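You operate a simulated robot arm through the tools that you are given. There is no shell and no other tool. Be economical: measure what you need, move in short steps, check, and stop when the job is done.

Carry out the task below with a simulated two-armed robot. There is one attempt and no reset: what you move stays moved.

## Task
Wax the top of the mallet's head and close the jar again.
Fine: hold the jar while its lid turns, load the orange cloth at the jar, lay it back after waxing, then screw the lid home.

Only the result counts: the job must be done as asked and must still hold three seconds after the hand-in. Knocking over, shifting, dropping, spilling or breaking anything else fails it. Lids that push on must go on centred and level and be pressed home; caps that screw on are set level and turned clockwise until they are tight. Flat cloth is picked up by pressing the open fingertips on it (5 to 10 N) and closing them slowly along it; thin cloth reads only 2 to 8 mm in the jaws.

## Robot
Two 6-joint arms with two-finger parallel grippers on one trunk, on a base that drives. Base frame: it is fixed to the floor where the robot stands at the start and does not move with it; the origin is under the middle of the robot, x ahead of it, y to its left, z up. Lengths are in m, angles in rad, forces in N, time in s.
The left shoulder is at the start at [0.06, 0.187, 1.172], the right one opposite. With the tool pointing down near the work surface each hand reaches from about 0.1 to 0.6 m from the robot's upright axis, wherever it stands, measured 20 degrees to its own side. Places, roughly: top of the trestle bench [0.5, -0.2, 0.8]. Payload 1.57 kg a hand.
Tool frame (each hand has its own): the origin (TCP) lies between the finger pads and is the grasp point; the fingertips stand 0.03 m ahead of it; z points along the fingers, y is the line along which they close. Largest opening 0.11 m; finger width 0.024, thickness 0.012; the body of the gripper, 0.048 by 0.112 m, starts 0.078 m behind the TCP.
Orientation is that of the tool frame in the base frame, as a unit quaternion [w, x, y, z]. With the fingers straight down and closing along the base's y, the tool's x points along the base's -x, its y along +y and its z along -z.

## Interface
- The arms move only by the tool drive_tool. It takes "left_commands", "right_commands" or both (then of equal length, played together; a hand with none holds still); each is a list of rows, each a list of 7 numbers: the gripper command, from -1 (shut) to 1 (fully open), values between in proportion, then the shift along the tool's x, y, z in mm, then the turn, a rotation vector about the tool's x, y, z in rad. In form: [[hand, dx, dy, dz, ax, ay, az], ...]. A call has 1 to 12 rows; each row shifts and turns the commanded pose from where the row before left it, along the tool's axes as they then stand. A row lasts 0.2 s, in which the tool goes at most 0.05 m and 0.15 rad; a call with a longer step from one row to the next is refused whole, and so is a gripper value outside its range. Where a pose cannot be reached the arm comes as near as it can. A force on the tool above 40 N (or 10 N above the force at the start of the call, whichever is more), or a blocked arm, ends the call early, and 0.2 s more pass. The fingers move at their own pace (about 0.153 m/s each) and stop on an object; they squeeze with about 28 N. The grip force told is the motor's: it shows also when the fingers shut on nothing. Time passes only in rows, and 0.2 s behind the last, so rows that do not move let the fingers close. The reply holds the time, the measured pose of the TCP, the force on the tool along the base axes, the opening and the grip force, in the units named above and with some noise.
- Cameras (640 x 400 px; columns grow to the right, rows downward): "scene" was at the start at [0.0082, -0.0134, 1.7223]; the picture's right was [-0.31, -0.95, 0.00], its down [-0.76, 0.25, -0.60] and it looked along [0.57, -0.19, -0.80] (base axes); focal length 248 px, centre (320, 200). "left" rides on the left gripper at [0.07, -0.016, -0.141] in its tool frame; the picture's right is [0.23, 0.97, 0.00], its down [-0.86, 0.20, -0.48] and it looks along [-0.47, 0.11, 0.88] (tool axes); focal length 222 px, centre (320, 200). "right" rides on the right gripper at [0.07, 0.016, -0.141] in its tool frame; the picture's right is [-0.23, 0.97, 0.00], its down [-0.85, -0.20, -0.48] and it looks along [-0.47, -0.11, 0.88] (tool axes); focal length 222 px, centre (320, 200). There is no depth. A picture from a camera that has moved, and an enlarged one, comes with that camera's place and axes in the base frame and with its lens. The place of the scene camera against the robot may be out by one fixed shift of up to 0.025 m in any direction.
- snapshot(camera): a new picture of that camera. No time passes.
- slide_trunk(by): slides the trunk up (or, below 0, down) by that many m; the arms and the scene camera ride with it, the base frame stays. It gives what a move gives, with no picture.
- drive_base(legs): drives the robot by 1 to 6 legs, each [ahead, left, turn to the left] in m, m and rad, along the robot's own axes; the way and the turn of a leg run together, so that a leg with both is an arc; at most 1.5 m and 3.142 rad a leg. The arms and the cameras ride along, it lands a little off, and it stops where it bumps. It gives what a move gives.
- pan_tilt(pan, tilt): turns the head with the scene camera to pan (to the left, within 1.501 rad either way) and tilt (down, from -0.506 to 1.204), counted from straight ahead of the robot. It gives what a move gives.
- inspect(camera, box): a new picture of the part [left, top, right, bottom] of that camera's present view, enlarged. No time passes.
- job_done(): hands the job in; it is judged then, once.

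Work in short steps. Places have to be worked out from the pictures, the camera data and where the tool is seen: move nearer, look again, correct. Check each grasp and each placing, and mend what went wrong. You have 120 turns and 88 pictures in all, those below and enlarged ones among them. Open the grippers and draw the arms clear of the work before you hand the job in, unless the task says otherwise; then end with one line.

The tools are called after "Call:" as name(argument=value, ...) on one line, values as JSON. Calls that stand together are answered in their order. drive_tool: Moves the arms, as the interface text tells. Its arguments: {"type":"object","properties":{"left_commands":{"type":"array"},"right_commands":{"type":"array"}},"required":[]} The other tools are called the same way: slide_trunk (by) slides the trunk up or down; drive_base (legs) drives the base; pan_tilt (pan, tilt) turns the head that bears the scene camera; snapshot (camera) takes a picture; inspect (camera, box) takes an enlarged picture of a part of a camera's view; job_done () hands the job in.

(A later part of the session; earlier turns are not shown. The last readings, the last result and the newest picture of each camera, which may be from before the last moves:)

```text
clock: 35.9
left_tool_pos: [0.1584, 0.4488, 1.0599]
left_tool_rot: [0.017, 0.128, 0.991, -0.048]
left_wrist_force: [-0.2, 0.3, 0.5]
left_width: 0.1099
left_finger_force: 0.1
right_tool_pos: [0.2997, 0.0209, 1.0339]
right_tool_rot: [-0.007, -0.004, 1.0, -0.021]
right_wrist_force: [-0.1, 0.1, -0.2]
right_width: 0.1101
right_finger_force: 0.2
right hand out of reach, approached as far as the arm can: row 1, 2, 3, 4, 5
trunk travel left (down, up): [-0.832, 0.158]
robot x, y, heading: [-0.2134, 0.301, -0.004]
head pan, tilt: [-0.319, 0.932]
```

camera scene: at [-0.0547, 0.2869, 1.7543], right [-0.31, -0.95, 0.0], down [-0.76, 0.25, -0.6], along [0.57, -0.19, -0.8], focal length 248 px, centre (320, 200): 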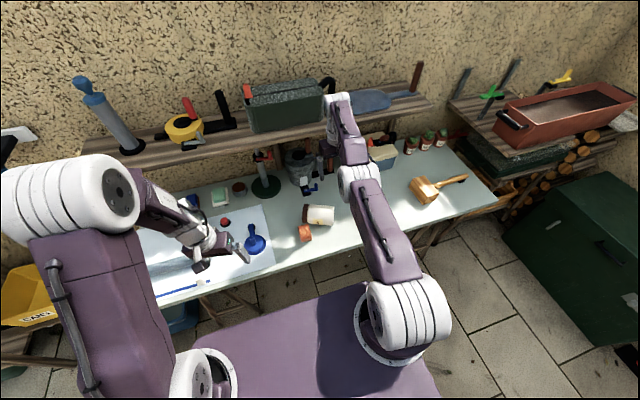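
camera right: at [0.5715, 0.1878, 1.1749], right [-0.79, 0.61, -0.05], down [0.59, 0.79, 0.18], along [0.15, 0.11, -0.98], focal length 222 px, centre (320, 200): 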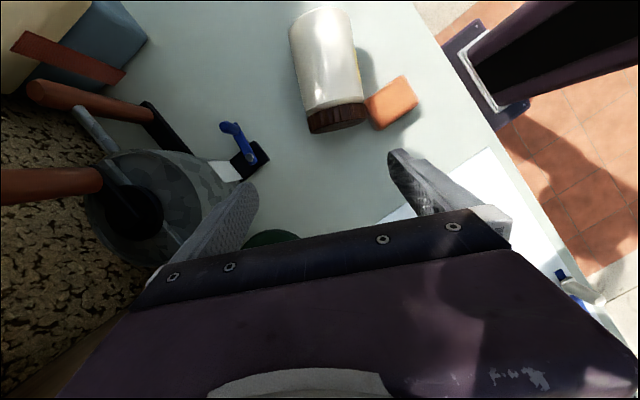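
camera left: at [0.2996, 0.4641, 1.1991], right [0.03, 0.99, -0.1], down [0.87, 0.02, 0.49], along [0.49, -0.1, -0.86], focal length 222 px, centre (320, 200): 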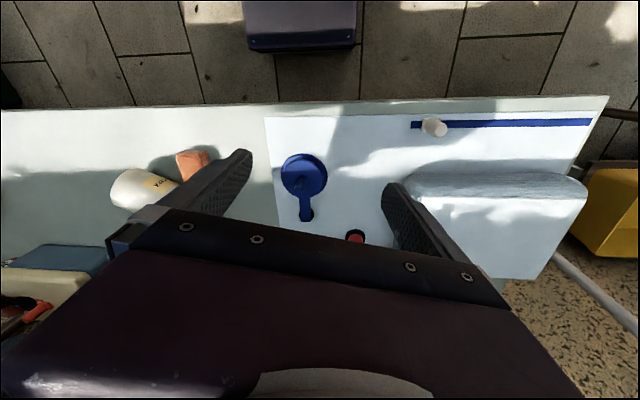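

The right arm is free again. Now I'll bring the robot back so the jar sits comfortably in front of the left arm.

Call:
drive_base(legs=[[0, -0.3, 0], [0.235, 0, 0]])

Call:
snapshot(camera="left")

```text
clock: 39.3
left_tool_pos: [0.3912, 0.146, 1.0599]
left_tool_rot: [0.016, 0.131, 0.99, -0.047]
left_wrist_force: [1.5, -0.2, -1.1]
left_width: 0.1101
left_finger_force: 0.1
right_tool_pos: [0.5287, -0.282, 1.0352]
right_tool_rot: [-0.008, 0.0, 1.0, -0.021]
right_wrist_force: [-0.2, -0.5, 0.5]
right_width: 0.11
right_finger_force: 0.0
trunk travel left (down, up): [-0.832, 0.158]
robot x, y, heading: [0.0197, 0.0026, -0.007]
head pan, tilt: [-0.319, 0.932]
```

```text
56 pictures are left
camera left: at [0.3169, 0.1628, 1.1999], right [0.03, 0.99, -0.1], down [0.87, 0.02, 0.5], along [0.5, -0.1, -0.86], focal length 222 px, centre (320, 200)
```

left: 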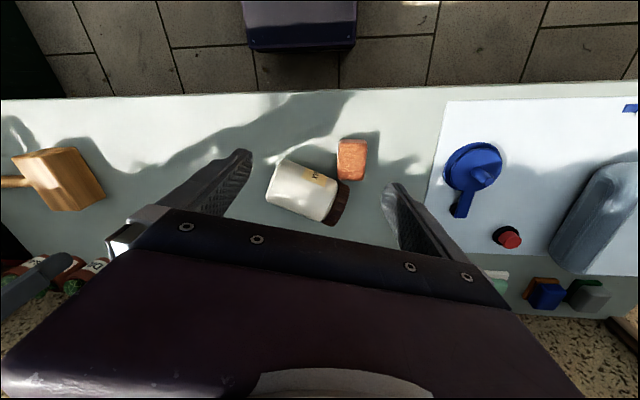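

Consistent estimate: jar centre about (0.505, 0.095), axis angle about 67°. I'll move the left hand over it and yaw it.

Call:
drive_tool(left_commands=[[1, -39, 1.5, 0, 0, 0, 0], [1, -39, 1.5, 0, 0, 0, 0], [1, -39, 1.5, 0, 0, 0, -0.143], [1, 0, 0, 0, 0, 0, -0.143], [1, 0, 0, 0, 0, 0, -0.143], [1, 0, 0, 0, 0, 0, -0.143], [1, 0, 0, 0, 0, 0, -0.143], [1, 0, 0, 0, 0, 0, -0.143], [1, 0, 0, 0, 0, 0, -0.143], [1, 0, 0, 0, 0, 0, -0.143], [1, 0, 0, 0, 0, 0, -0.143], [1, 0, 0, 0, 0, 0, -0.143]])

```text
clock: 41.9
left_tool_pos: [0.2579, 0.4423, 0.9987]
left_tool_rot: [-0.011, -0.548, 0.835, -0.056]
left_wrist_force: [-0.3, 0.4, -0.8]
left_width: 0.11
left_finger_force: 0.1
left hand out of reach, approached as far as the arm can: row 1, 2, 3, 4, 5, 6, 7, 8, 9, 10, 11, 12
right_tool_pos: [0.5297, -0.2818, 1.0357]
right_tool_rot: [-0.008, -0.001, 1.0, -0.021]
right_wrist_force: [0.7, 0.4, 0.4]
right_width: 0.1101
right_finger_force: 0.1
trunk travel left (down, up): [-0.832, 0.158]
robot x, y, heading: [0.0159, -0.0011, -0.002]
head pan, tilt: [-0.319, 0.932]
```

Call:
snapshot(camera="scene")

```text
55 pictures are left
camera scene: at [0.0249, -0.0105, 1.7544], right [-0.32, -0.95, 0.0], down [-0.76, 0.26, -0.6], along [0.57, -0.19, -0.8], focal length 248 px, centre (320, 200)
```

scene: 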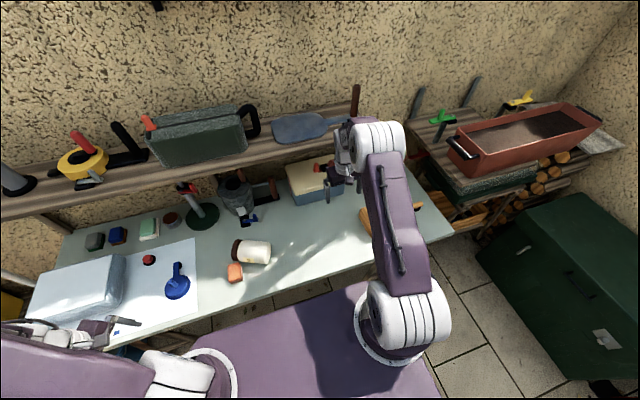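

The left arm swung off to the left but now has the wanted yaw. I'll try to approach the jar keeping this orientation, at a safe height.

Call:
drive_tool(left_commands=[[1, 22, -36, -10, 0, 0, 0], [1, 22, -36, -10, 0, 0, 0], [1, 22, -36, -10, 0, 0, 0], [1, 22, -36, -10, 0, 0, 0], [1, 22, -36, -10, 0, 0, 0]])

```text
clock: 43.1
left_tool_pos: [0.2188, 0.3786, 1.0571]
left_tool_rot: [-0.015, -0.549, 0.834, -0.052]
left_wrist_force: [0.2, 0.5, 0.7]
left_width: 0.1101
left_finger_force: 0.2
left hand out of reach, approached as far as the arm can: row 1, 2, 3, 4, 5
right_tool_pos: [0.5315, -0.2822, 1.0333]
right_tool_rot: [-0.009, -0.001, 1.0, -0.021]
right_wrist_force: [0.0, -0.9, 0.3]
right_width: 0.1099
right_finger_force: 0.0
trunk travel left (down, up): [-0.832, 0.158]
robot x, y, heading: [0.0182, -0.0005, -0.007]
head pan, tilt: [-0.319, 0.932]
```

Call:
drive_tool(left_commands=[[1, 0, 0, 0, 0, 0, 0]])

Call:
snapshot(camera="left")

```text
clock: 43.5
left_tool_pos: [0.2185, 0.3787, 1.0573]
left_tool_rot: [-0.016, -0.549, 0.834, -0.051]
left_wrist_force: [0.6, 0.6, -0.4]
left_width: 0.1102
left_finger_force: 0.1
right_tool_pos: [0.5315, -0.2811, 1.0332]
right_tool_rot: [-0.01, -0.001, 1.0, -0.021]
right_wrist_force: [0.1, 0.4, -0.2]
right_width: 0.1102
right_finger_force: 0.0
trunk travel left (down, up): [-0.832, 0.158]
robot x, y, heading: [0.0188, 0.0017, -0.003]
head pan, tilt: [-0.319, 0.932]
```

```text
54 pictures are left
camera left: at [0.2015, 0.3234, 1.2054], right [-0.98, 0.17, -0.05], down [0.14, 0.91, 0.39], along [0.11, 0.38, -0.92], focal length 222 px, centre (320, 200)
```

left: 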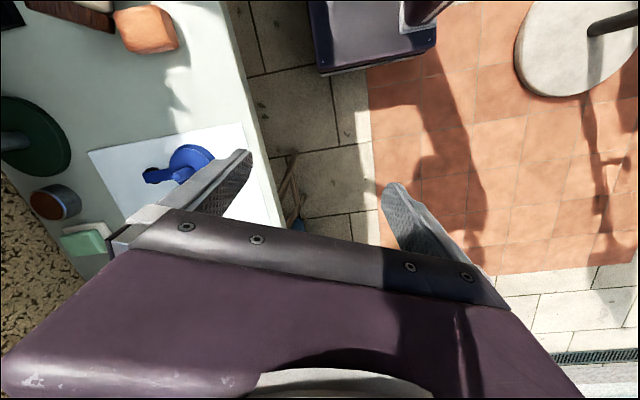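

Commands reset to the reached pose after each call. I'll use the same trick as on the right arm: move down a bit first, then outward.

Call:
drive_tool(left_commands=[[1, 0, 0, 25, 0, 0, 0], [1, 0, 0, 25, 0, 0, 0], [1, 0, -25, 15, 0, 0, 0], [1, 0, -30, 0, 0, 0, 0], [1, 10, -30, 0, 0, 0, 0], [1, 10, -30, 0, 0, 0, 0]])

```text
clock: 44.9
left_tool_pos: [0.3156, 0.3069, 1.0035]
left_tool_rot: [-0.017, -0.55, 0.833, -0.048]
left_wrist_force: [0.1, -0.6, -0.6]
left_width: 0.1101
left_finger_force: 0.1
right_tool_pos: [0.531, -0.2831, 1.0335]
right_tool_rot: [-0.009, 0.0, 1.0, -0.02]
right_wrist_force: [0.4, -0.6, 0.4]
right_width: 0.1101
right_finger_force: 0.0
trunk travel left (down, up): [-0.832, 0.158]
robot x, y, heading: [0.016, -0.0004, -0.006]
head pan, tilt: [-0.319, 0.932]
```

That works. I'll continue over the jar, then tilt.

Call:
drive_tool(left_commands=[[1, 9, -36, 4, 0, 0, 0], [1, 9, -36, 4, 0, 0, 0], [1, 9, -36, 4, 0, 0, 0], [1, 9, -36, 4, 0, 0, 0], [1, 9, -36, 4, 0, 0, 0], [1, 9, -36, 4, 0, 0, 0], [1, 9, -36, 4, 0, 0, 0], [1, 0, 0, 0, 0, 0.14, 0], [1, 0, 0, 0, 0, 0.14, 0], [1, 0, 0, 0, 0, 0.14, 0]])

Call:
snapshot(camera="left")

```text
clock: 47.1
left_tool_pos: [0.3539, 0.1348, 0.9079]
left_tool_rot: [-0.191, -0.527, 0.812, -0.163]
left_wrist_force: [-1.1, 0.1, -0.5]
left_width: 0.11
left_finger_force: 0.2
left hand out of reach, approached as far as the arm can: row 1, 2, 3, 4, 5, 6, 7, 8, 9, 10
right_tool_pos: [0.5307, -0.2805, 1.0341]
right_tool_rot: [-0.009, -0.001, 1.0, -0.021]
right_wrist_force: [0.6, -0.1, 0.1]
right_width: 0.11
right_finger_force: 0.1
trunk travel left (down, up): [-0.832, 0.158]
robot x, y, heading: [0.0177, 0.0, -0.007]
head pan, tilt: [-0.319, 0.932]
```

```text
53 pictures are left
camera left: at [0.3627, 0.1395, 1.0668], right [-0.98, 0.2, 0.05], down [0.2, 0.98, -0.01], along [-0.05, 0.0, -1.0], focal length 222 px, centre (320, 200)
```

left: 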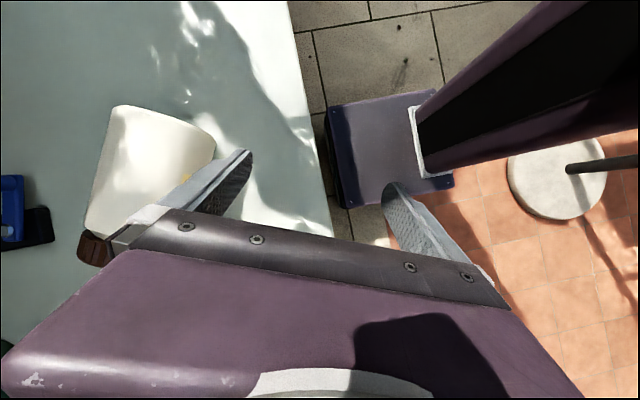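

In this orientation the arm stops short in x. I'll test whether raising slightly lets it extend.

Call:
drive_tool(left_commands=[[1, 14.5, -2, -26, 0, 0, 0], [1, 14.5, -2, -26, 0, 0, 0], [1, -7, -18, -3, 0, 0, 0], [1, -7, -18, -3, 0, 0, 0]])

Call:
snapshot(camera="scene")

```text
clock: 48.1
left_tool_pos: [0.3425, 0.1248, 0.9472]
left_tool_rot: [-0.19, -0.529, 0.811, -0.163]
left_wrist_force: [-0.8, -0.2, 0.8]
left_width: 0.1101
left_finger_force: 0.1
left hand out of reach, approached as far as the arm can: row 1, 2, 3, 4
right_tool_pos: [0.5317, -0.2814, 1.0345]
right_tool_rot: [-0.009, -0.001, 1.0, -0.021]
right_wrist_force: [-0.4, -0.3, 0.1]
right_width: 0.1098
right_finger_force: 0.0
trunk travel left (down, up): [-0.832, 0.158]
robot x, y, heading: [0.0219, 0.0038, -0.003]
head pan, tilt: [-0.319, 0.932]
```

```text
52 pictures are left
camera scene: at [0.0274, -0.0119, 1.7543], right [-0.32, -0.95, 0.0], down [-0.76, 0.26, -0.6], along [0.57, -0.19, -0.8], focal length 248 px, centre (320, 200)
```

scene: 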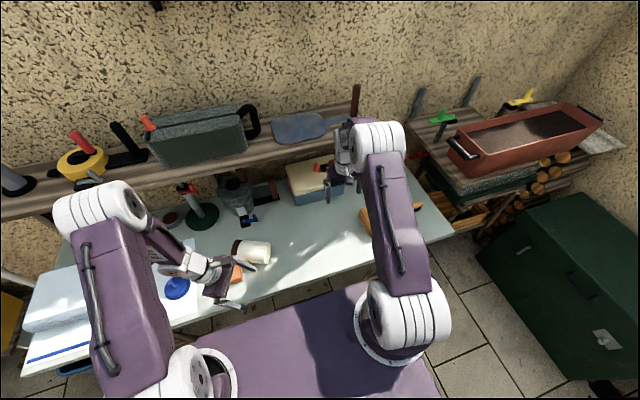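

The left wrist is at its yaw limit here, because its forearm comes in from the left. The right arm is the natural one if it isn't over-stretched. I'll return the left hand to its home orientation.

Call:
drive_tool(left_commands=[[1, 0, 0, -25, 0, -0.14, 0], [1, 0, 0, -25, 0, -0.14, 0], [1, 0, 0, 0, 0, -0.14, 0.05], [1, 0, 0, 0, 0, 0, 0.145], [1, 0, 0, 0, 0, 0, 0.145], [1, 0, 0, 0, 0, 0, 0.145], [1, 0, 0, 0, 0, 0, 0.145], [1, 0, 0, 0, 0, 0, 0.145], [1, 0, 0, 0, 0, 0, 0.145], [1, 0, 0, 0, 0, 0, 0.145], [1, 0, 0, 0, 0, 0, 0.1]])

Call:
drive_base(legs=[[-0.1, 0, 0], [0, 0.26, 0], [0.12, 0, 0]])

```text
clock: 50.5
left_tool_pos: [0.3457, 0.1468, 0.9869]
left_tool_rot: [0.01, 0.001, 0.999, -0.051]
left_wrist_force: [0.5, -0.5, 0.4]
left_width: 0.11
left_finger_force: 0.1
left hand out of reach, approached as far as the arm can: row 2
right_tool_pos: [0.5313, -0.2817, 1.0328]
right_tool_rot: [-0.009, 0.0, 1.0, -0.02]
right_wrist_force: [0.3, 1.2, -0.3]
right_width: 0.11
right_finger_force: 0.0
trunk travel left (down, up): [-0.832, 0.158]
robot x, y, heading: [0.0192, -0.0003, -0.007]
head pan, tilt: [-0.319, 0.932]
```

```text
clock: 54.0
left_tool_pos: [0.364, 0.4046, 0.9859]
left_tool_rot: [0.012, 0.0, 0.999, -0.051]
left_wrist_force: [0.3, 0.3, -0.6]
left_width: 0.11
left_finger_force: 0.0
right_tool_pos: [0.5492, -0.0222, 1.0351]
right_tool_rot: [-0.008, 0.0, 1.0, -0.02]
right_wrist_force: [-0.3, 0.6, -0.8]
right_width: 0.1098
right_finger_force: 0.1
trunk travel left (down, up): [-0.832, 0.158]
robot x, y, heading: [0.0396, 0.2591, -0.009]
head pan, tilt: [-0.319, 0.932]
```

Now I'll drive slightly closer, then bring the right hand over the jar, staying well bent.

Call:
drive_base(legs=[[0.04, 0, 0.008]])

Call:
drive_tool(right_commands=[[1, 20, 30, 0, 0, 0, 0], [1, 20, 30, 0, 0, 0, 0], [1, 20, 30, 0, 0, 0, 0], [1, 10, 30, 0, 0, 0, 0], [1, 0, 40, 0, 0, 0, 0], [1, 0, 0, 0, 0, 0, -0.145], [1, 0, 0, 0, 0, 0, -0.145], [1, 0, 0, 0, 0, 0, -0.145], [1, 0, 0, 0, 0, 0, -0.145], [1, 0, 0, 0, 0, 0, -0.145], [1, 0, 0, 0, 0, 0, -0.145], [1, 0, 0, 0, 0, 0, -0.145]])

```text
clock: 54.8
left_tool_pos: [0.3973, 0.406, 0.9899]
left_tool_rot: [0.015, -0.005, 0.999, -0.05]
left_wrist_force: [-1.1, 0.0, 0.6]
left_width: 0.1099
left_finger_force: 0.0
right_tool_pos: [0.5865, -0.0195, 1.0373]
right_tool_rot: [-0.005, -0.005, 1.0, -0.021]
right_wrist_force: [-1.1, 0.0, -0.4]
right_width: 0.11
right_finger_force: 0.1
trunk travel left (down, up): [-0.832, 0.158]
robot x, y, heading: [0.0758, 0.2582, 0.001]
head pan, tilt: [-0.319, 0.932]
```

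```text
clock: 57.4
left_tool_pos: [0.4021, 0.406, 0.9877]
left_tool_rot: [0.011, -0.005, 0.999, -0.051]
left_wrist_force: [0.0, 0.3, 0.7]
left_width: 0.1101
left_finger_force: 0.0
right_tool_pos: [0.5213, 0.1391, 1.0286]
right_tool_rot: [-0.017, -0.49, 0.871, -0.014]
right_wrist_force: [1.2, -0.4, 0.6]
right_width: 0.11
right_finger_force: 0.0
trunk travel left (down, up): [-0.832, 0.158]
robot x, y, heading: [0.0762, 0.2603, 0.002]
head pan, tilt: [-0.319, 0.932]
```

Everything was reached. I'll finish the yaw and tilt.

Call:
drive_tool(right_commands=[[1, 0, 0, 0, 0, 0, -0.14], [1, 0, 0, 15, 0, 0.12, 0], [1, 0, 0, 15, 0, 0.12, 0], [1, 0, 0, 15, 0, 0.12, 0], [1, 0, 0, 15, 0, 0.12, 0]])

Call:
snapshot(camera="right")

```text
clock: 58.6
left_tool_pos: [0.405, 0.4063, 0.9864]
left_tool_rot: [0.01, -0.005, 0.999, -0.05]
left_wrist_force: [0.1, 0.1, -1.0]
left_width: 0.1099
left_finger_force: 0.0
right_tool_pos: [0.5168, 0.1289, 0.9704]
right_tool_rot: [-0.217, -0.531, 0.807, -0.144]
right_wrist_force: [-0.1, 0.1, -0.1]
right_width: 0.1099
right_finger_force: 0.0
trunk travel left (down, up): [-0.832, 0.158]
robot x, y, heading: [0.0776, 0.2572, -0.0]
head pan, tilt: [-0.319, 0.932]
```

```text
51 pictures are left
camera right: at [0.5049, 0.1452, 1.127], right [-0.82, 0.57, -0.12], down [0.57, 0.82, -0.02], along [0.09, -0.08, -0.99], focal length 222 px, centre (320, 200)
```

right: 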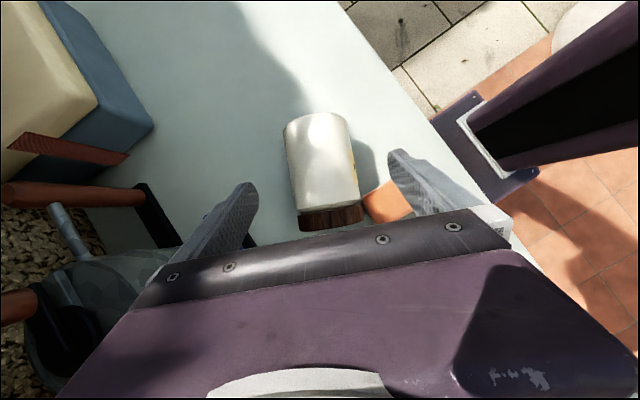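

The jar sits centred between the fingers laterally, with its centre at (0.504, 0.089). I'll descend along the tool.

Call:
drive_tool(right_commands=[[1, -4.2, -0.8, 23.8, 0, 0, 0], [1, -4.2, -0.8, 23.8, 0, 0, 0], [1, -4.2, -0.8, 23.8, 0, 0, 0], [1, -4.2, -0.8, 23.8, 0, 0, 0], [1, -4.2, -0.8, 23.8, 0, 0, 0]])

Call:
snapshot(camera="right")

```text
clock: 59.8
left_tool_pos: [0.4035, 0.4061, 0.9868]
left_tool_rot: [0.012, -0.004, 0.999, -0.05]
left_wrist_force: [-0.6, -0.4, 0.2]
left_width: 0.1098
left_finger_force: 0.0
right_tool_pos: [0.5028, 0.0873, 0.8562]
right_tool_rot: [-0.216, -0.531, 0.807, -0.144]
right_wrist_force: [-0.5, 0.1, -1.1]
right_width: 0.1101
right_finger_force: 0.1
trunk travel left (down, up): [-0.832, 0.158]
robot x, y, heading: [0.0801, 0.258, -0.002]
head pan, tilt: [-0.319, 0.932]
```

```text
50 pictures are left
camera right: at [0.492, 0.1041, 1.0123], right [-0.82, 0.57, -0.12], down [0.57, 0.82, -0.01], along [0.09, -0.08, -0.99], focal length 222 px, centre (320, 200)
```

right: 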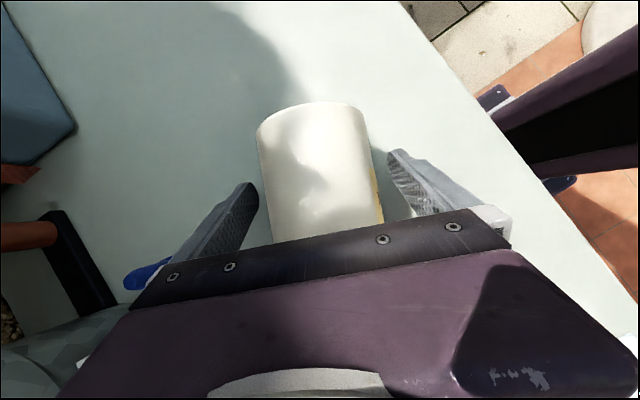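

The fingers straddle the jar body evenly. I'll close on it.

Call:
drive_tool(right_commands=[[-1, 0, 0, 0, 0, 0, 0], [-1, 0, 0, 0, 0, 0, 0], [-1, 0, 0, 0, 0, 0, 0]])

```text
clock: 60.6
left_tool_pos: [0.4029, 0.4052, 0.9867]
left_tool_rot: [0.01, -0.005, 0.999, -0.051]
left_wrist_force: [-0.4, 0.3, -0.2]
left_width: 0.11
left_finger_force: 0.1
right_tool_pos: [0.5034, 0.0871, 0.8563]
right_tool_rot: [-0.215, -0.531, 0.807, -0.143]
right_wrist_force: [0.8, 0.5, 0.2]
right_width: 0.0835
right_finger_force: 28.1
trunk travel left (down, up): [-0.832, 0.158]
robot x, y, heading: [0.0793, 0.26, 0.001]
head pan, tilt: [-0.319, 0.932]
```

Gripped at 83.5 mm. I'll lift 0.1 m and begin tilting the jar upright.

Call:
drive_tool(right_commands=[[-1, 12.6, 0, -21.7, 0, 0, 0], [-1, 12.6, 0, -21.7, 0, 0, 0], [-1, 12.6, 0, -21.7, 0, 0, 0], [-1, 12.6, 0, -21.7, 0, 0, 0], [-1, 0, 0, 0, 0, -0.15, 0], [-1, 0, 0, 0, 0, -0.15, 0], [-1, 0, 0, 0, 0, -0.15, 0], [-1, 0, 0, 0, 0, -0.15, 0]])

Call:
snapshot(camera="scene")

```text
clock: 62.4
left_tool_pos: [0.4028, 0.4063, 0.9863]
left_tool_rot: [0.011, -0.004, 0.999, -0.05]
left_wrist_force: [-0.2, -0.3, -0.2]
left_width: 0.11
left_finger_force: 0.0
right_tool_pos: [0.5032, 0.085, 0.9569]
right_tool_rot: [0.033, -0.548, 0.836, 0.019]
right_wrist_force: [-0.8, 0.3, -3.2]
right_width: 0.0826
right_finger_force: 27.7
trunk travel left (down, up): [-0.832, 0.158]
robot x, y, heading: [0.0779, 0.263, 0.004]
head pan, tilt: [-0.319, 0.932]
```

```text
49 pictures are left
camera scene: at [0.0859, 0.245, 1.7543], right [-0.31, -0.95, 0.0], down [-0.76, 0.25, -0.6], along [0.57, -0.19, -0.8], focal length 248 px, centre (320, 200)
```

scene: 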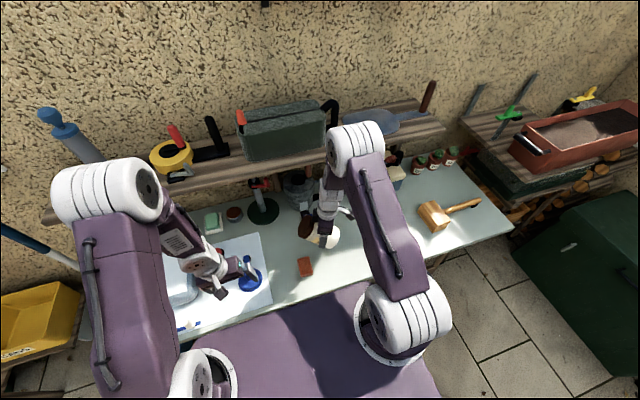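

Call:
drive_tool(right_commands=[[-1, 0, 0, 0, 0, -0.15, 0], [-1, 0, 0, 0, 0, -0.15, 0], [-1, 0, 0, 0, 0, -0.15, 0]])

```text
clock: 63.2
left_tool_pos: [0.4038, 0.4075, 0.9866]
left_tool_rot: [0.011, -0.005, 0.999, -0.051]
left_wrist_force: [-0.4, -0.1, 0.9]
left_width: 0.1099
left_finger_force: 0.1
right_tool_pos: [0.5031, 0.0861, 0.9577]
right_tool_rot: [0.217, -0.53, 0.807, 0.142]
right_wrist_force: [-0.4, -0.8, -3.6]
right_width: 0.0829
right_finger_force: 28.6
trunk travel left (down, up): [-0.832, 0.158]
robot x, y, heading: [0.0795, 0.2601, -0.004]
head pan, tilt: [-0.319, 0.932]
```

Call:
drive_tool(right_commands=[[-1, 0, 0, 0, 0, -0.13, 0], [-1, 0, 0, 0, 0, -0.13, 0], [-1, 0, 0, 0, 0, -0.13, 0], [-1, 0, 0, 0, 0, -0.131, 0]])

Call:
snapshot(camera="scene")

Call:
snapshot(camera="left")

```text
clock: 64.2
left_tool_pos: [0.4034, 0.4056, 0.9873]
left_tool_rot: [0.01, -0.005, 0.999, -0.049]
left_wrist_force: [0.9, 0.0, 0.3]
left_width: 0.1098
left_finger_force: 0.0
right_tool_pos: [0.5146, 0.0794, 0.9598]
right_tool_rot: [0.416, -0.476, 0.723, 0.278]
right_wrist_force: [0.1, -0.7, -3.4]
right_width: 0.0827
right_finger_force: 27.9
right hand out of reach, approached as far as the arm can: row 2, 3, 4
trunk travel left (down, up): [-0.832, 0.158]
robot x, y, heading: [0.0779, 0.2619, -0.0]
head pan, tilt: [-0.319, 0.932]
```

```text
48 pictures are left
camera scene: at [0.0865, 0.2452, 1.7543], right [-0.31, -0.95, 0.0], down [-0.76, 0.25, -0.6], along [0.57, -0.19, -0.8], focal length 248 px, centre (320, 200)
```

scene: 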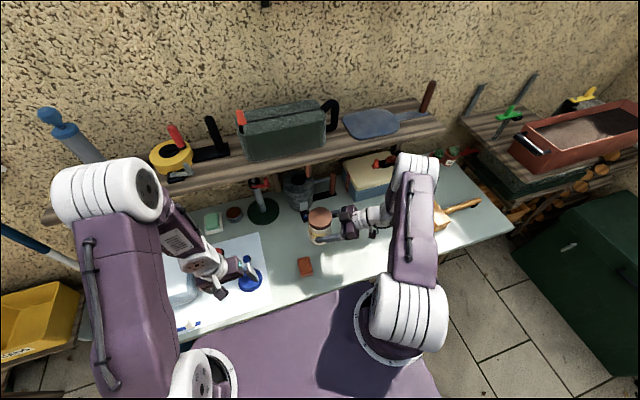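

```text
47 pictures are left
camera left: at [0.3303, 0.4031, 1.1286], right [-0.23, 0.97, -0.1], down [0.84, 0.25, 0.47], along [0.48, 0.03, -0.87], focal length 222 px, centre (320, 200)
```

left: 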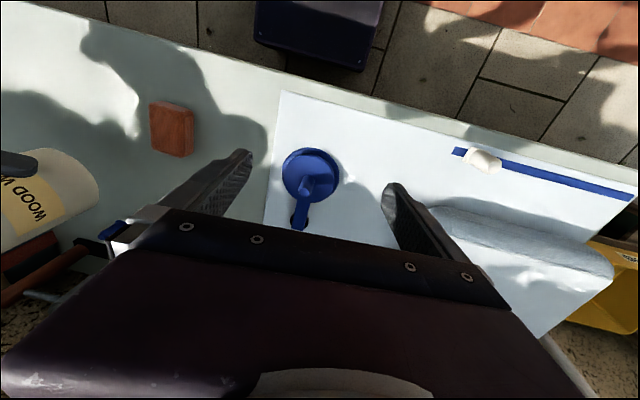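

The jar is upright in the right hand, tilt 30°. It hangs a bit far right for the left arm, so I'll try lowering while shifting toward the robot's centre.

Call:
drive_tool(right_commands=[[-1, 17, 0, 10, 0, 0, 0], [-1, 17, 0, 10, 0, 0, 0], [-1, 8, 8, 20, 0, 0, 0], [-1, -10, 8, 18, 0, 0, 0], [-1, -10, 8, 18, 0, 0, 0]])

```text
clock: 65.4
left_tool_pos: [0.4036, 0.4081, 0.987]
left_tool_rot: [0.011, -0.005, 0.999, -0.05]
left_wrist_force: [0.1, -0.2, 0.2]
left_width: 0.11
left_finger_force: 0.0
right_tool_pos: [0.5382, 0.1312, 0.8981]
right_tool_rot: [0.415, -0.476, 0.724, 0.277]
right_wrist_force: [-0.4, -0.2, -3.4]
right_width: 0.0825
right_finger_force: 28.5
right hand out of reach, approached as far as the arm can: row 3, 4, 5
trunk travel left (down, up): [-0.832, 0.158]
robot x, y, heading: [0.076, 0.2607, -0.0]
head pan, tilt: [-0.319, 0.932]
```

The jar is at about (0.545, 0.145), rel. y -0.13, which should be within the left hand's reach. I'll lower it gently to the bench.

Call:
drive_tool(right_commands=[[-1, 13, 0, 7.5, 0, 0, 0], [-1, 11, 0, 6.3, 0, 0, 0], [-1, 4.3, 0, 2.5, 0, 0, 0]])

Call:
inspect(camera="scene", box=[250, 160, 410, 260])

Call:
snapshot(camera="right")

```text
clock: 66.2
left_tool_pos: [0.403, 0.406, 0.9864]
left_tool_rot: [0.012, -0.004, 0.999, -0.05]
left_wrist_force: [-0.6, 0.3, -0.3]
left_width: 0.1097
left_finger_force: 0.1
right_tool_pos: [0.5367, 0.129, 0.8664]
right_tool_rot: [0.417, -0.477, 0.724, 0.274]
right_wrist_force: [0.1, -0.6, -3.5]
right_width: 0.0827
right_finger_force: 28.4
trunk travel left (down, up): [-0.832, 0.158]
robot x, y, heading: [0.0781, 0.2615, 0.002]
head pan, tilt: [-0.319, 0.932]
```

```text
4.00 times, centred on (330, 210) of scene
camera zoom: at [0.0863, 0.2467, 1.7543], right [-0.31, -0.95, 0.0], down [-0.76, 0.25, -0.6], along [0.57, -0.19, -0.8], focal length 992 px, centre (280, 160)
```

zoom: 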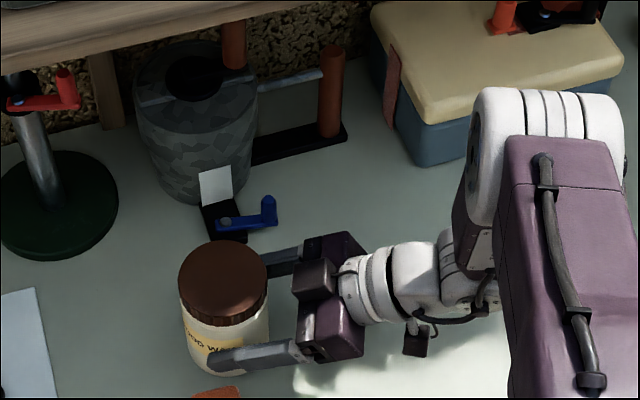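

```text
45 pictures are left
camera right: at [0.4591, -0.0086, 0.8761], right [-0.85, 0.49, 0.2], down [0.19, -0.06, 0.98], along [0.49, 0.87, -0.04], focal length 222 px, centre (320, 200)
```

right: 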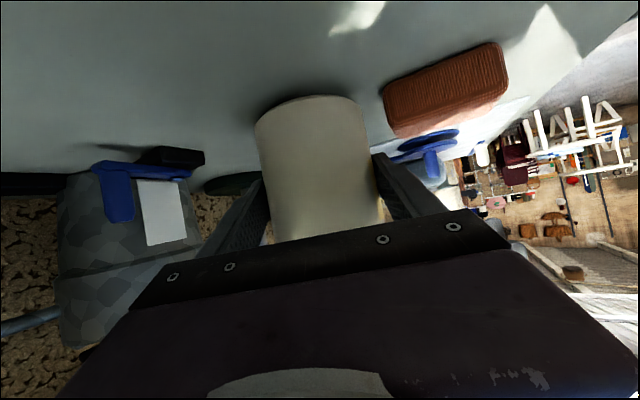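

Call:
drive_tool(right_commands=[[-1, 2.6, 0, 1.5, 0, 0, 0], [-1, 1.8, 0, 1, 0, 0, 0], [-1, 1.8, 0, 1, 0, 0, 0]])

```text
clock: 67.0
left_tool_pos: [0.4035, 0.4069, 0.9869]
left_tool_rot: [0.011, -0.005, 0.999, -0.05]
left_wrist_force: [-0.5, 0.4, 0.8]
left_width: 0.1101
left_finger_force: 0.1
right_tool_pos: [0.5365, 0.1304, 0.8613]
right_tool_rot: [0.417, -0.476, 0.723, 0.275]
right_wrist_force: [-0.2, 0.2, -4.1]
right_width: 0.0827
right_finger_force: 28.0
trunk travel left (down, up): [-0.832, 0.158]
robot x, y, heading: [0.0782, 0.2614, 0.0]
head pan, tilt: [-0.319, 0.932]
```

Call:
drive_tool(right_commands=[[-1, 1.8, 0, 1, 0, 0, 0], [-1, 1.8, 0, 1, 0, 0, 0]])

```text
clock: 67.6
left_tool_pos: [0.4011, 0.4072, 0.9882]
left_tool_rot: [0.011, -0.005, 0.999, -0.051]
left_wrist_force: [-0.1, -0.1, -0.4]
left_width: 0.1103
left_finger_force: 0.0
right_tool_pos: [0.5379, 0.1291, 0.8594]
right_tool_rot: [0.42, -0.476, 0.723, 0.274]
right_wrist_force: [0.3, -2.9, 21.9]
right_width: 0.083
right_finger_force: 28.3
trunk travel left (down, up): [-0.832, 0.158]
robot x, y, heading: [0.0784, 0.2628, -0.002]
head pan, tilt: [-0.319, 0.932]
```

Contact with the bench at TCP z 0.860. I'll ease off, open slightly, slide the grip about 13 mm lower, and close again.

Call:
drive_tool(right_commands=[[-1, -1.2, 0, -0.7, 0, 0, 0], [0.55, 0, 0, 0, 0, 0, 0], [0.75, 0, 0, 0, 0, 0, 0], [0.75, 6, 0, 2.5, 0, 0, 0], [0.75, 6, 0, 2.5, 0, 0, 0]])

Call:
snapshot(camera="right")

```text
clock: 68.8
left_tool_pos: [0.4021, 0.4079, 0.9863]
left_tool_rot: [0.011, -0.005, 0.999, -0.05]
left_wrist_force: [0.0, 0.8, -0.5]
left_width: 0.1102
left_finger_force: 0.2
right_tool_pos: [0.5375, 0.1293, 0.8451]
right_tool_rot: [0.419, -0.476, 0.723, 0.274]
right_wrist_force: [5.6, -0.3, 14.4]
right_width: 0.0919
right_finger_force: 0.0
trunk travel left (down, up): [-0.832, 0.158]
robot x, y, heading: [0.0801, 0.2598, 0.002]
head pan, tilt: [-0.319, 0.932]
```

```text
44 pictures are left
camera right: at [0.4592, -0.0093, 0.8552], right [-0.85, 0.49, 0.19], down [0.19, -0.07, 0.98], along [0.49, 0.87, -0.04], focal length 222 px, centre (320, 200)
```

right: 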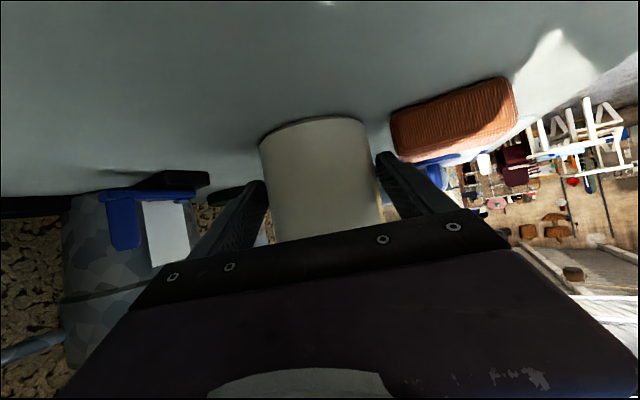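

The hand is lightly touching the bench underneath. I'll raise it a few mm and close.

Call:
drive_tool(right_commands=[[0.75, -3.5, 0, -2, 0, 0, 0], [0.75, -1.7, 0, -1, 0, 0, 0], [-1, 0, 0, 0, 0, 0, 0], [-1, 0, 0, 0, 0, 0, 0]])

```text
clock: 69.8
left_tool_pos: [0.4027, 0.407, 0.987]
left_tool_rot: [0.011, -0.005, 0.999, -0.051]
left_wrist_force: [-0.2, -0.6, 0.1]
left_width: 0.1098
left_finger_force: 0.0
right_tool_pos: [0.5366, 0.1283, 0.8498]
right_tool_rot: [0.417, -0.476, 0.723, 0.275]
right_wrist_force: [0.4, -0.1, -1.2]
right_width: 0.0825
right_finger_force: 28.5
trunk travel left (down, up): [-0.832, 0.158]
robot x, y, heading: [0.08, 0.261, 0.001]
head pan, tilt: [-0.319, 0.932]
```

The jar is held again, lower down. Now I bring the left hand, levelled, toward the lid.

Call:
drive_tool(left_commands=[[1, 0, 0, 0, -0.1, 0, 0], [1, -19, -37, 0, 0, 0, 0], [1, -19, -37, 0, 0, 0, 0], [1, -19, -37, 0, 0, 0, 0], [1, -19, -37, 0, 0, 0, 0], [1, -19, -37, 0, 0, 0, 0]])

Call:
snapshot(camera="left")

```text
clock: 71.2
left_tool_pos: [0.5004, 0.2211, 0.9882]
left_tool_rot: [0.01, -0.004, 1.0, 0.0]
left_wrist_force: [-0.2, -0.4, 0.3]
left_width: 0.1099
left_finger_force: 0.0
right_tool_pos: [0.5374, 0.1273, 0.8496]
right_tool_rot: [0.417, -0.476, 0.724, 0.275]
right_wrist_force: [0.5, -1.4, 1.0]
right_width: 0.0826
right_finger_force: 27.5
trunk travel left (down, up): [-0.832, 0.158]
robot x, y, heading: [0.0791, 0.257, 0.002]
head pan, tilt: [-0.319, 0.932]
```

```text
43 pictures are left
camera left: at [0.4285, 0.2041, 1.1291], right [-0.24, 0.97, 0.0], down [0.84, 0.21, 0.5], along [0.48, 0.11, -0.87], focal length 222 px, centre (320, 200)
```

left: 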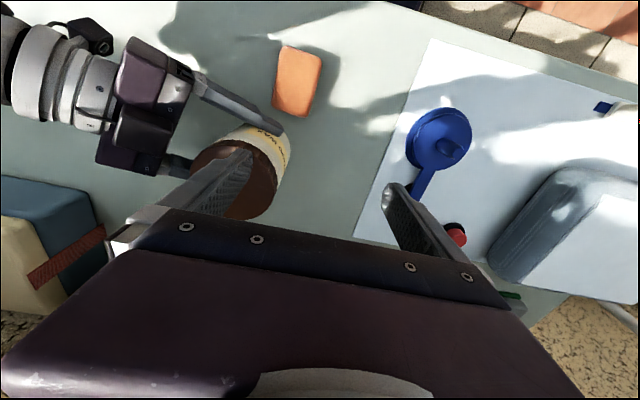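

Lid centre from the left view is (0.544, 0.138), which matches my estimate. I'll centre over it and pre-wind the yaw by about -60°.

Call:
drive_tool(left_commands=[[1, -22, -40, 0, 0, 0, 0], [1, -22, -41, 0, 0, 0, 0], [1, 0, 0, 0, 0, 0, 0.15], [1, 0, 0, 0, 0, 0, 0.15], [1, 0, 0, 0, 0, 0, 0.15], [1, 0, 0, 0, 0, 0, 0.15], [1, 0, 0, 0, 0, 0, 0.15], [1, 0, 0, 0, 0, 0, 0.15], [1, 0, 0, 0, 0, 0, 0.15]])

Call:
snapshot(camera="left")

```text
clock: 73.2
left_tool_pos: [0.5439, 0.1419, 0.991]
left_tool_rot: [0.01, 0.498, 0.867, 0.004]
left_wrist_force: [0.0, -1.0, -0.2]
left_width: 0.1103
left_finger_force: 0.0
right_tool_pos: [0.5364, 0.1272, 0.85]
right_tool_rot: [0.417, -0.478, 0.723, 0.275]
right_wrist_force: [2.7, -1.0, 8.8]
right_width: 0.0829
right_finger_force: 28.2
trunk travel left (down, up): [-0.832, 0.158]
robot x, y, heading: [0.0798, 0.2613, -0.001]
head pan, tilt: [-0.319, 0.932]
```

```text
42 pictures are left
camera left: at [0.4918, 0.1946, 1.1319], right [0.73, 0.69, 0.01], down [0.59, -0.64, 0.49], along [0.35, -0.35, -0.87], focal length 222 px, centre (320, 200)
```

left: 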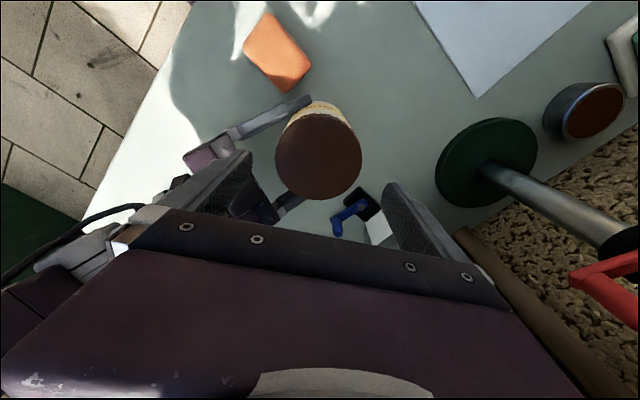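

Well centred. I'll level by 1° and descend so the fingertips reach the lid's rim.

Call:
drive_tool(left_commands=[[1, 0, 0, 20, 0.018, 0.01, 0], [1, 0, 0, 20, 0, 0, 0], [1, 0, 0, 15, 0, 0, 0], [1, 0, 0, 11, 0, 0, 0]])

Call:
inspect(camera="scene", box=[270, 170, 370, 270])

Call:
snapshot(camera="left")

```text
clock: 74.2
left_tool_pos: [0.5455, 0.1427, 0.9248]
left_tool_rot: [0.0, 0.497, 0.868, -0.001]
left_wrist_force: [0.1, -0.4, 0.1]
left_width: 0.1099
left_finger_force: 0.0
right_tool_pos: [0.5361, 0.1277, 0.8502]
right_tool_rot: [0.418, -0.476, 0.724, 0.273]
right_wrist_force: [3.6, -1.2, 10.4]
right_width: 0.0826
right_finger_force: 27.7
trunk travel left (down, up): [-0.832, 0.158]
robot x, y, heading: [0.0737, 0.2603, 0.001]
head pan, tilt: [-0.319, 0.932]
```

```text
4.00 times, centred on (320, 220) of scene
camera zoom: at [0.0853, 0.2469, 1.7544], right [-0.31, -0.95, 0.0], down [-0.76, 0.25, -0.6], along [0.57, -0.19, -0.8], focal length 992 px, centre (320, 120)
```

zoom: 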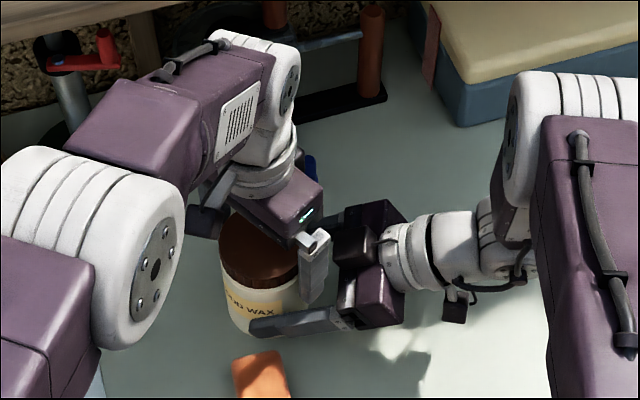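

```text
40 pictures are left
camera left: at [0.495, 0.1947, 1.0658], right [0.72, 0.69, 0.0], down [0.6, -0.64, 0.48], along [0.33, -0.35, -0.88], focal length 222 px, centre (320, 200)
```

left: 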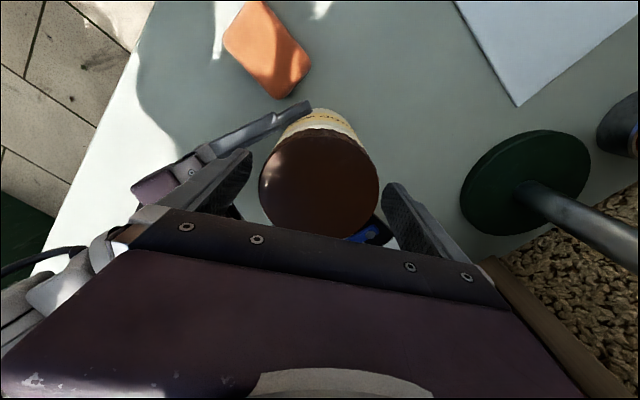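

The fingers are even around the lid. I'll close on it.

Call:
drive_tool(left_commands=[[-1, 0, 0, 0, 0, 0, 0], [-1, 0, 0, 0, 0, 0, 0]])

```text
clock: 74.8
left_tool_pos: [0.5439, 0.142, 0.9235]
left_tool_rot: [-0.001, 0.497, 0.868, -0.001]
left_wrist_force: [-7.7, -5.0, 2.1]
left_width: 0.0825
left_finger_force: 28.2
right_tool_pos: [0.5373, 0.1283, 0.8512]
right_tool_rot: [0.418, -0.476, 0.723, 0.274]
right_wrist_force: [9.9, 3.1, 5.9]
right_width: 0.0832
right_finger_force: 27.8
trunk travel left (down, up): [-0.832, 0.158]
robot x, y, heading: [0.0746, 0.2617, 0.002]
head pan, tilt: [-0.319, 0.932]
```

Gripped the lid. Now I turn it counter-clockwise (tool az negative).

Call:
drive_tool(left_commands=[[-1, 0, 0, 0, 0, 0, -0.1], [-1, 0, 0, 0, 0, 0, -0.15], [-1, 0, 0, 0, 0, 0, -0.15], [-1, 0, 0, 0, 0, 0, -0.15], [-1, 0, 0, 0, 0, 0, -0.15], [-1, 0, 0, 0, 0, 0, -0.15], [-1, 0, 0, 0, 0, 0, -0.15]])

Call:
snapshot(camera="left")

```text
clock: 76.4
left_tool_pos: [0.5463, 0.1429, 0.9249]
left_tool_rot: [0.0, 0.018, 1.0, 0.0]
left_wrist_force: [2.5, 3.4, 2.9]
left_width: 0.0827
left_finger_force: 27.6
right_tool_pos: [0.5375, 0.1274, 0.8491]
right_tool_rot: [0.417, -0.475, 0.725, 0.273]
right_wrist_force: [-1.3, -4.3, -5.4]
right_width: 0.0822
right_finger_force: 28.2
trunk travel left (down, up): [-0.832, 0.158]
robot x, y, heading: [0.0784, 0.26, 0.004]
head pan, tilt: [-0.319, 0.932]
```

```text
39 pictures are left
camera left: at [0.475, 0.1288, 1.0666], right [-0.19, 0.98, 0.0], down [0.86, 0.17, 0.48], along [0.47, 0.09, -0.88], focal length 222 px, centre (320, 200)
```

left: 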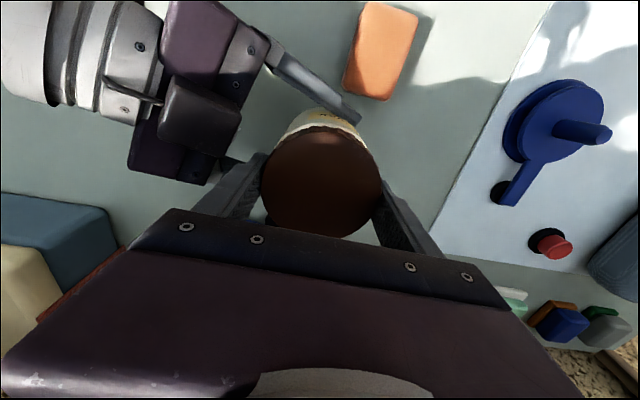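

Turned a full 57° with no resistance and the jar stayed still. I'll test with a 3 mm lift.

Call:
drive_tool(left_commands=[[-1, 0, 0, -1.5, 0, 0, 0], [-1, 0, 0, -1.5, 0, 0, 0]])

```text
clock: 77.0
left_tool_pos: [0.5457, 0.1426, 0.9254]
left_tool_rot: [-0.001, 0.019, 1.0, 0.0]
left_wrist_force: [10.4, 4.1, -14.3]
left_width: 0.0826
left_finger_force: 28.2
right_tool_pos: [0.5361, 0.1289, 0.8503]
right_tool_rot: [0.418, -0.476, 0.723, 0.275]
right_wrist_force: [-10.1, -4.8, 11.0]
right_width: 0.082
right_finger_force: 27.8
trunk travel left (down, up): [-0.832, 0.158]
robot x, y, heading: [0.0748, 0.2626, -0.001]
head pan, tilt: [-0.319, 0.932]
```

Still threaded. I'll lower, open slightly, rewind, and re-grip.

Call:
drive_tool(left_commands=[[-1, 0, 0, 3, 0, 0, 0], [0.82, 0, 0, 0, 0, 0, 0], [0.82, 0, 0, 0, 0, 0, 0.15], [0.82, 0, 0, 0, 0, 0, 0.15], [0.82, 0, 0, 0, 0, 0, 0.15], [0.82, 0, 0, 0, 0, 0, 0.15], [0.82, 0, 0, 0, 0, 0, 0.15], [0.82, 0, 0, 0, 0, 0, 0.15], [0.82, 0, 0, 0, 0, 0, 0.15], [0.82, 0, 0, 0, 0, 0, 0.15], [-1, 0, 0, 0, 0, 0, 0], [-1, 0, 0, 0, 0, 0, 0]])

Call:
drive_tool(left_commands=[[-1, 0, 0, 0, 0, 0, -0.15], [-1, 0, 0, 0, 0, 0, -0.15], [-1, 0, 0, 0, 0, 0, -0.15], [-1, 0, 0, 0, 0, 0, -0.15], [-1, 0, 0, 0, 0, 0, -0.15], [-1, 0, 0, 0, 0, 0, -0.15], [-1, 0, 0, 0, 0, 0, -0.15], [-1, 0, 0, 0, 0, 0, -0.15], [-1, 0, 0, 0, 0, 0, -0.15], [-1, 0, 0, -1.5, 0, 0, 0], [-1, 0, 0, -1.5, 0, 0, 0]])

```text
clock: 79.6
left_tool_pos: [0.5432, 0.1417, 0.9238]
left_tool_rot: [-0.001, 0.581, 0.814, -0.001]
left_wrist_force: [-10.1, -4.2, 4.8]
left_width: 0.0827
left_finger_force: 28.0
right_tool_pos: [0.5368, 0.1286, 0.8513]
right_tool_rot: [0.417, -0.477, 0.723, 0.275]
right_wrist_force: [10.0, 4.0, -8.3]
right_width: 0.082
right_finger_force: 27.9
trunk travel left (down, up): [-0.832, 0.158]
robot x, y, heading: [0.0779, 0.2587, 0.002]
head pan, tilt: [-0.319, 0.932]
```

```text
clock: 82.0
left_tool_pos: [0.5448, 0.1413, 0.9255]
left_tool_rot: [-0.001, -0.055, 0.998, 0.0]
left_wrist_force: [6.3, -1.2, -21.2]
left_width: 0.0826
left_finger_force: 27.9
right_tool_pos: [0.5369, 0.128, 0.8514]
right_tool_rot: [0.419, -0.476, 0.723, 0.275]
right_wrist_force: [-5.1, 2.6, 17.8]
right_width: 0.0829
right_finger_force: 28.7
trunk travel left (down, up): [-0.832, 0.158]
robot x, y, heading: [0.0788, 0.2596, 0.002]
head pan, tilt: [-0.319, 0.932]
```

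Still engaged after about 134°. Another cycle.

Call:
drive_tool(left_commands=[[-1, 0, 0, 3, 0, 0, 0], [0.82, 0, 0, 0, 0, 0, 0], [0.82, 0, 0, 0, 0, 0, 0.15], [0.82, 0, 0, 0, 0, 0, 0.15], [0.82, 0, 0, 0, 0, 0, 0.15], [0.82, 0, 0, 0, 0, 0, 0.15], [0.82, 0, 0, 0, 0, 0, 0.15], [0.82, 0, 0, 0, 0, 0, 0.15], [0.82, 0, 0, 0, 0, 0, 0.15], [0.82, 0, 0, 0, 0, 0, 0.15], [-1, 0, 0, 0, 0, 0, 0.15], [-1, 0, 0, 0, 0, 0, 0]])

Call:
drive_tool(left_commands=[[-1, 0, 0, 0, 0, 0, -0.15], [-1, 0, 0, 0, 0, 0, -0.15], [-1, 0, 0, 0, 0, 0, -0.15], [-1, 0, 0, 0, 0, 0, -0.15], [-1, 0, 0, 0, 0, 0, -0.15], [-1, 0, 0, 0, 0, 0, -0.15], [-1, 0, 0, 0, 0, 0, -0.15], [-1, 0, 0, 0, 0, 0, -0.15], [-1, 0, 0, 0, 0, 0, -0.15], [-1, 0, 0, -1.5, 0, 0, 0], [-1, 0, 0, -1.5, 0, 0, 0]])

Call:
snapshot(camera="left")

```text
clock: 84.6
left_tool_pos: [0.5451, 0.1423, 0.9244]
left_tool_rot: [-0.001, 0.581, 0.814, -0.001]
left_wrist_force: [-3.7, 2.8, 1.7]
left_width: 0.0824
left_finger_force: 27.8
right_tool_pos: [0.5373, 0.1277, 0.8495]
right_tool_rot: [0.418, -0.475, 0.724, 0.274]
right_wrist_force: [3.1, -1.5, -4.4]
right_width: 0.0825
right_finger_force: 28.1
trunk travel left (down, up): [-0.832, 0.158]
robot x, y, heading: [0.0787, 0.262, -0.001]
head pan, tilt: [-0.319, 0.932]
```

```text
clock: 87.0
left_tool_pos: [0.5437, 0.1428, 0.9256]
left_tool_rot: [0.0, -0.057, 0.998, 0.0]
left_wrist_force: [3.9, -2.1, -20.3]
left_width: 0.0829
left_finger_force: 28.3
right_tool_pos: [0.5369, 0.1289, 0.8512]
right_tool_rot: [0.419, -0.476, 0.723, 0.275]
right_wrist_force: [-4.7, 2.9, 16.6]
right_width: 0.0827
right_finger_force: 28.0
trunk travel left (down, up): [-0.832, 0.158]
robot x, y, heading: [0.0773, 0.2643, 0.002]
head pan, tilt: [-0.319, 0.932]
```

```text
38 pictures are left
camera left: at [0.4767, 0.1189, 1.0683], right [-0.33, 0.94, 0.0], down [0.83, 0.29, 0.48], along [0.45, 0.16, -0.88], focal length 222 px, centre (320, 200)
```

left: 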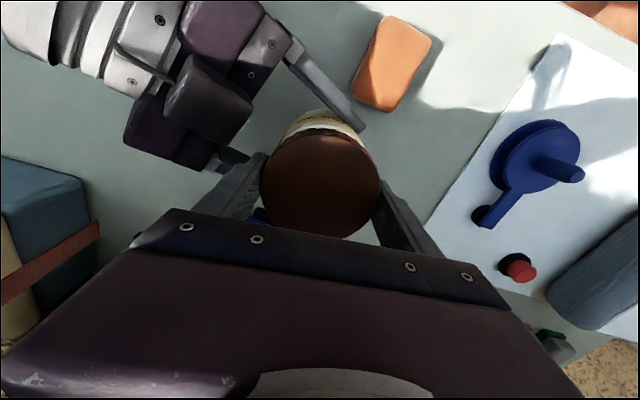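

About 211° so far. Continuing the ratchet.

Call:
drive_tool(left_commands=[[-1, 0, 0, 3, 0, 0, 0], [0.82, 0, 0, 0, 0, 0, 0], [0.82, 0, 0, 0, 0, 0, 0.15], [0.82, 0, 0, 0, 0, 0, 0.15], [0.82, 0, 0, 0, 0, 0, 0.15], [0.82, 0, 0, 0, 0, 0, 0.15], [0.82, 0, 0, 0, 0, 0, 0.15], [0.82, 0, 0, 0, 0, 0, 0.15], [0.82, 0, 0, 0, 0, 0, 0.15], [0.82, 0, 0, 0, 0, 0, 0.15], [-1, 0, 0, 0, 0, 0, 0.15], [-1, 0, 0, 0, 0, 0, 0]])

Call:
drive_tool(left_commands=[[-1, 0, 0, 0, 0, 0, -0.15], [-1, 0, 0, 0, 0, 0, -0.15], [-1, 0, 0, 0, 0, 0, -0.15], [-1, 0, 0, 0, 0, 0, -0.15], [-1, 0, 0, 0, 0, 0, -0.15], [-1, 0, 0, 0, 0, 0, -0.15], [-1, 0, 0, 0, 0, 0, -0.15], [-1, 0, 0, 0, 0, 0, -0.15], [-1, 0, 0, 0, 0, 0, -0.15], [-1, 0, 0, -1.5, 0, 0, 0], [-1, 0, 0, -1.5, 0, 0, 0]])

```text
clock: 89.6
left_tool_pos: [0.5444, 0.1406, 0.9233]
left_tool_rot: [0.001, 0.581, 0.814, -0.001]
left_wrist_force: [-3.1, 1.6, 1.0]
left_width: 0.0823
left_finger_force: 28.1
right_tool_pos: [0.5367, 0.1276, 0.85]
right_tool_rot: [0.417, -0.477, 0.724, 0.274]
right_wrist_force: [3.1, -1.7, -3.3]
right_width: 0.082
right_finger_force: 28.0
trunk travel left (down, up): [-0.832, 0.158]
robot x, y, heading: [0.0771, 0.2601, 0.003]
head pan, tilt: [-0.319, 0.932]
```

```text
clock: 92.0
left_tool_pos: [0.544, 0.1423, 0.9266]
left_tool_rot: [-0.001, -0.055, 0.998, -0.001]
left_wrist_force: [2.3, -5.5, -18.2]
left_width: 0.0828
left_finger_force: 28.3
right_tool_pos: [0.537, 0.1292, 0.8514]
right_tool_rot: [0.418, -0.477, 0.722, 0.275]
right_wrist_force: [-2.2, 5.2, 18.9]
right_width: 0.0826
right_finger_force: 27.7
trunk travel left (down, up): [-0.832, 0.158]
robot x, y, heading: [0.0767, 0.2568, 0.003]
head pan, tilt: [-0.319, 0.932]
```

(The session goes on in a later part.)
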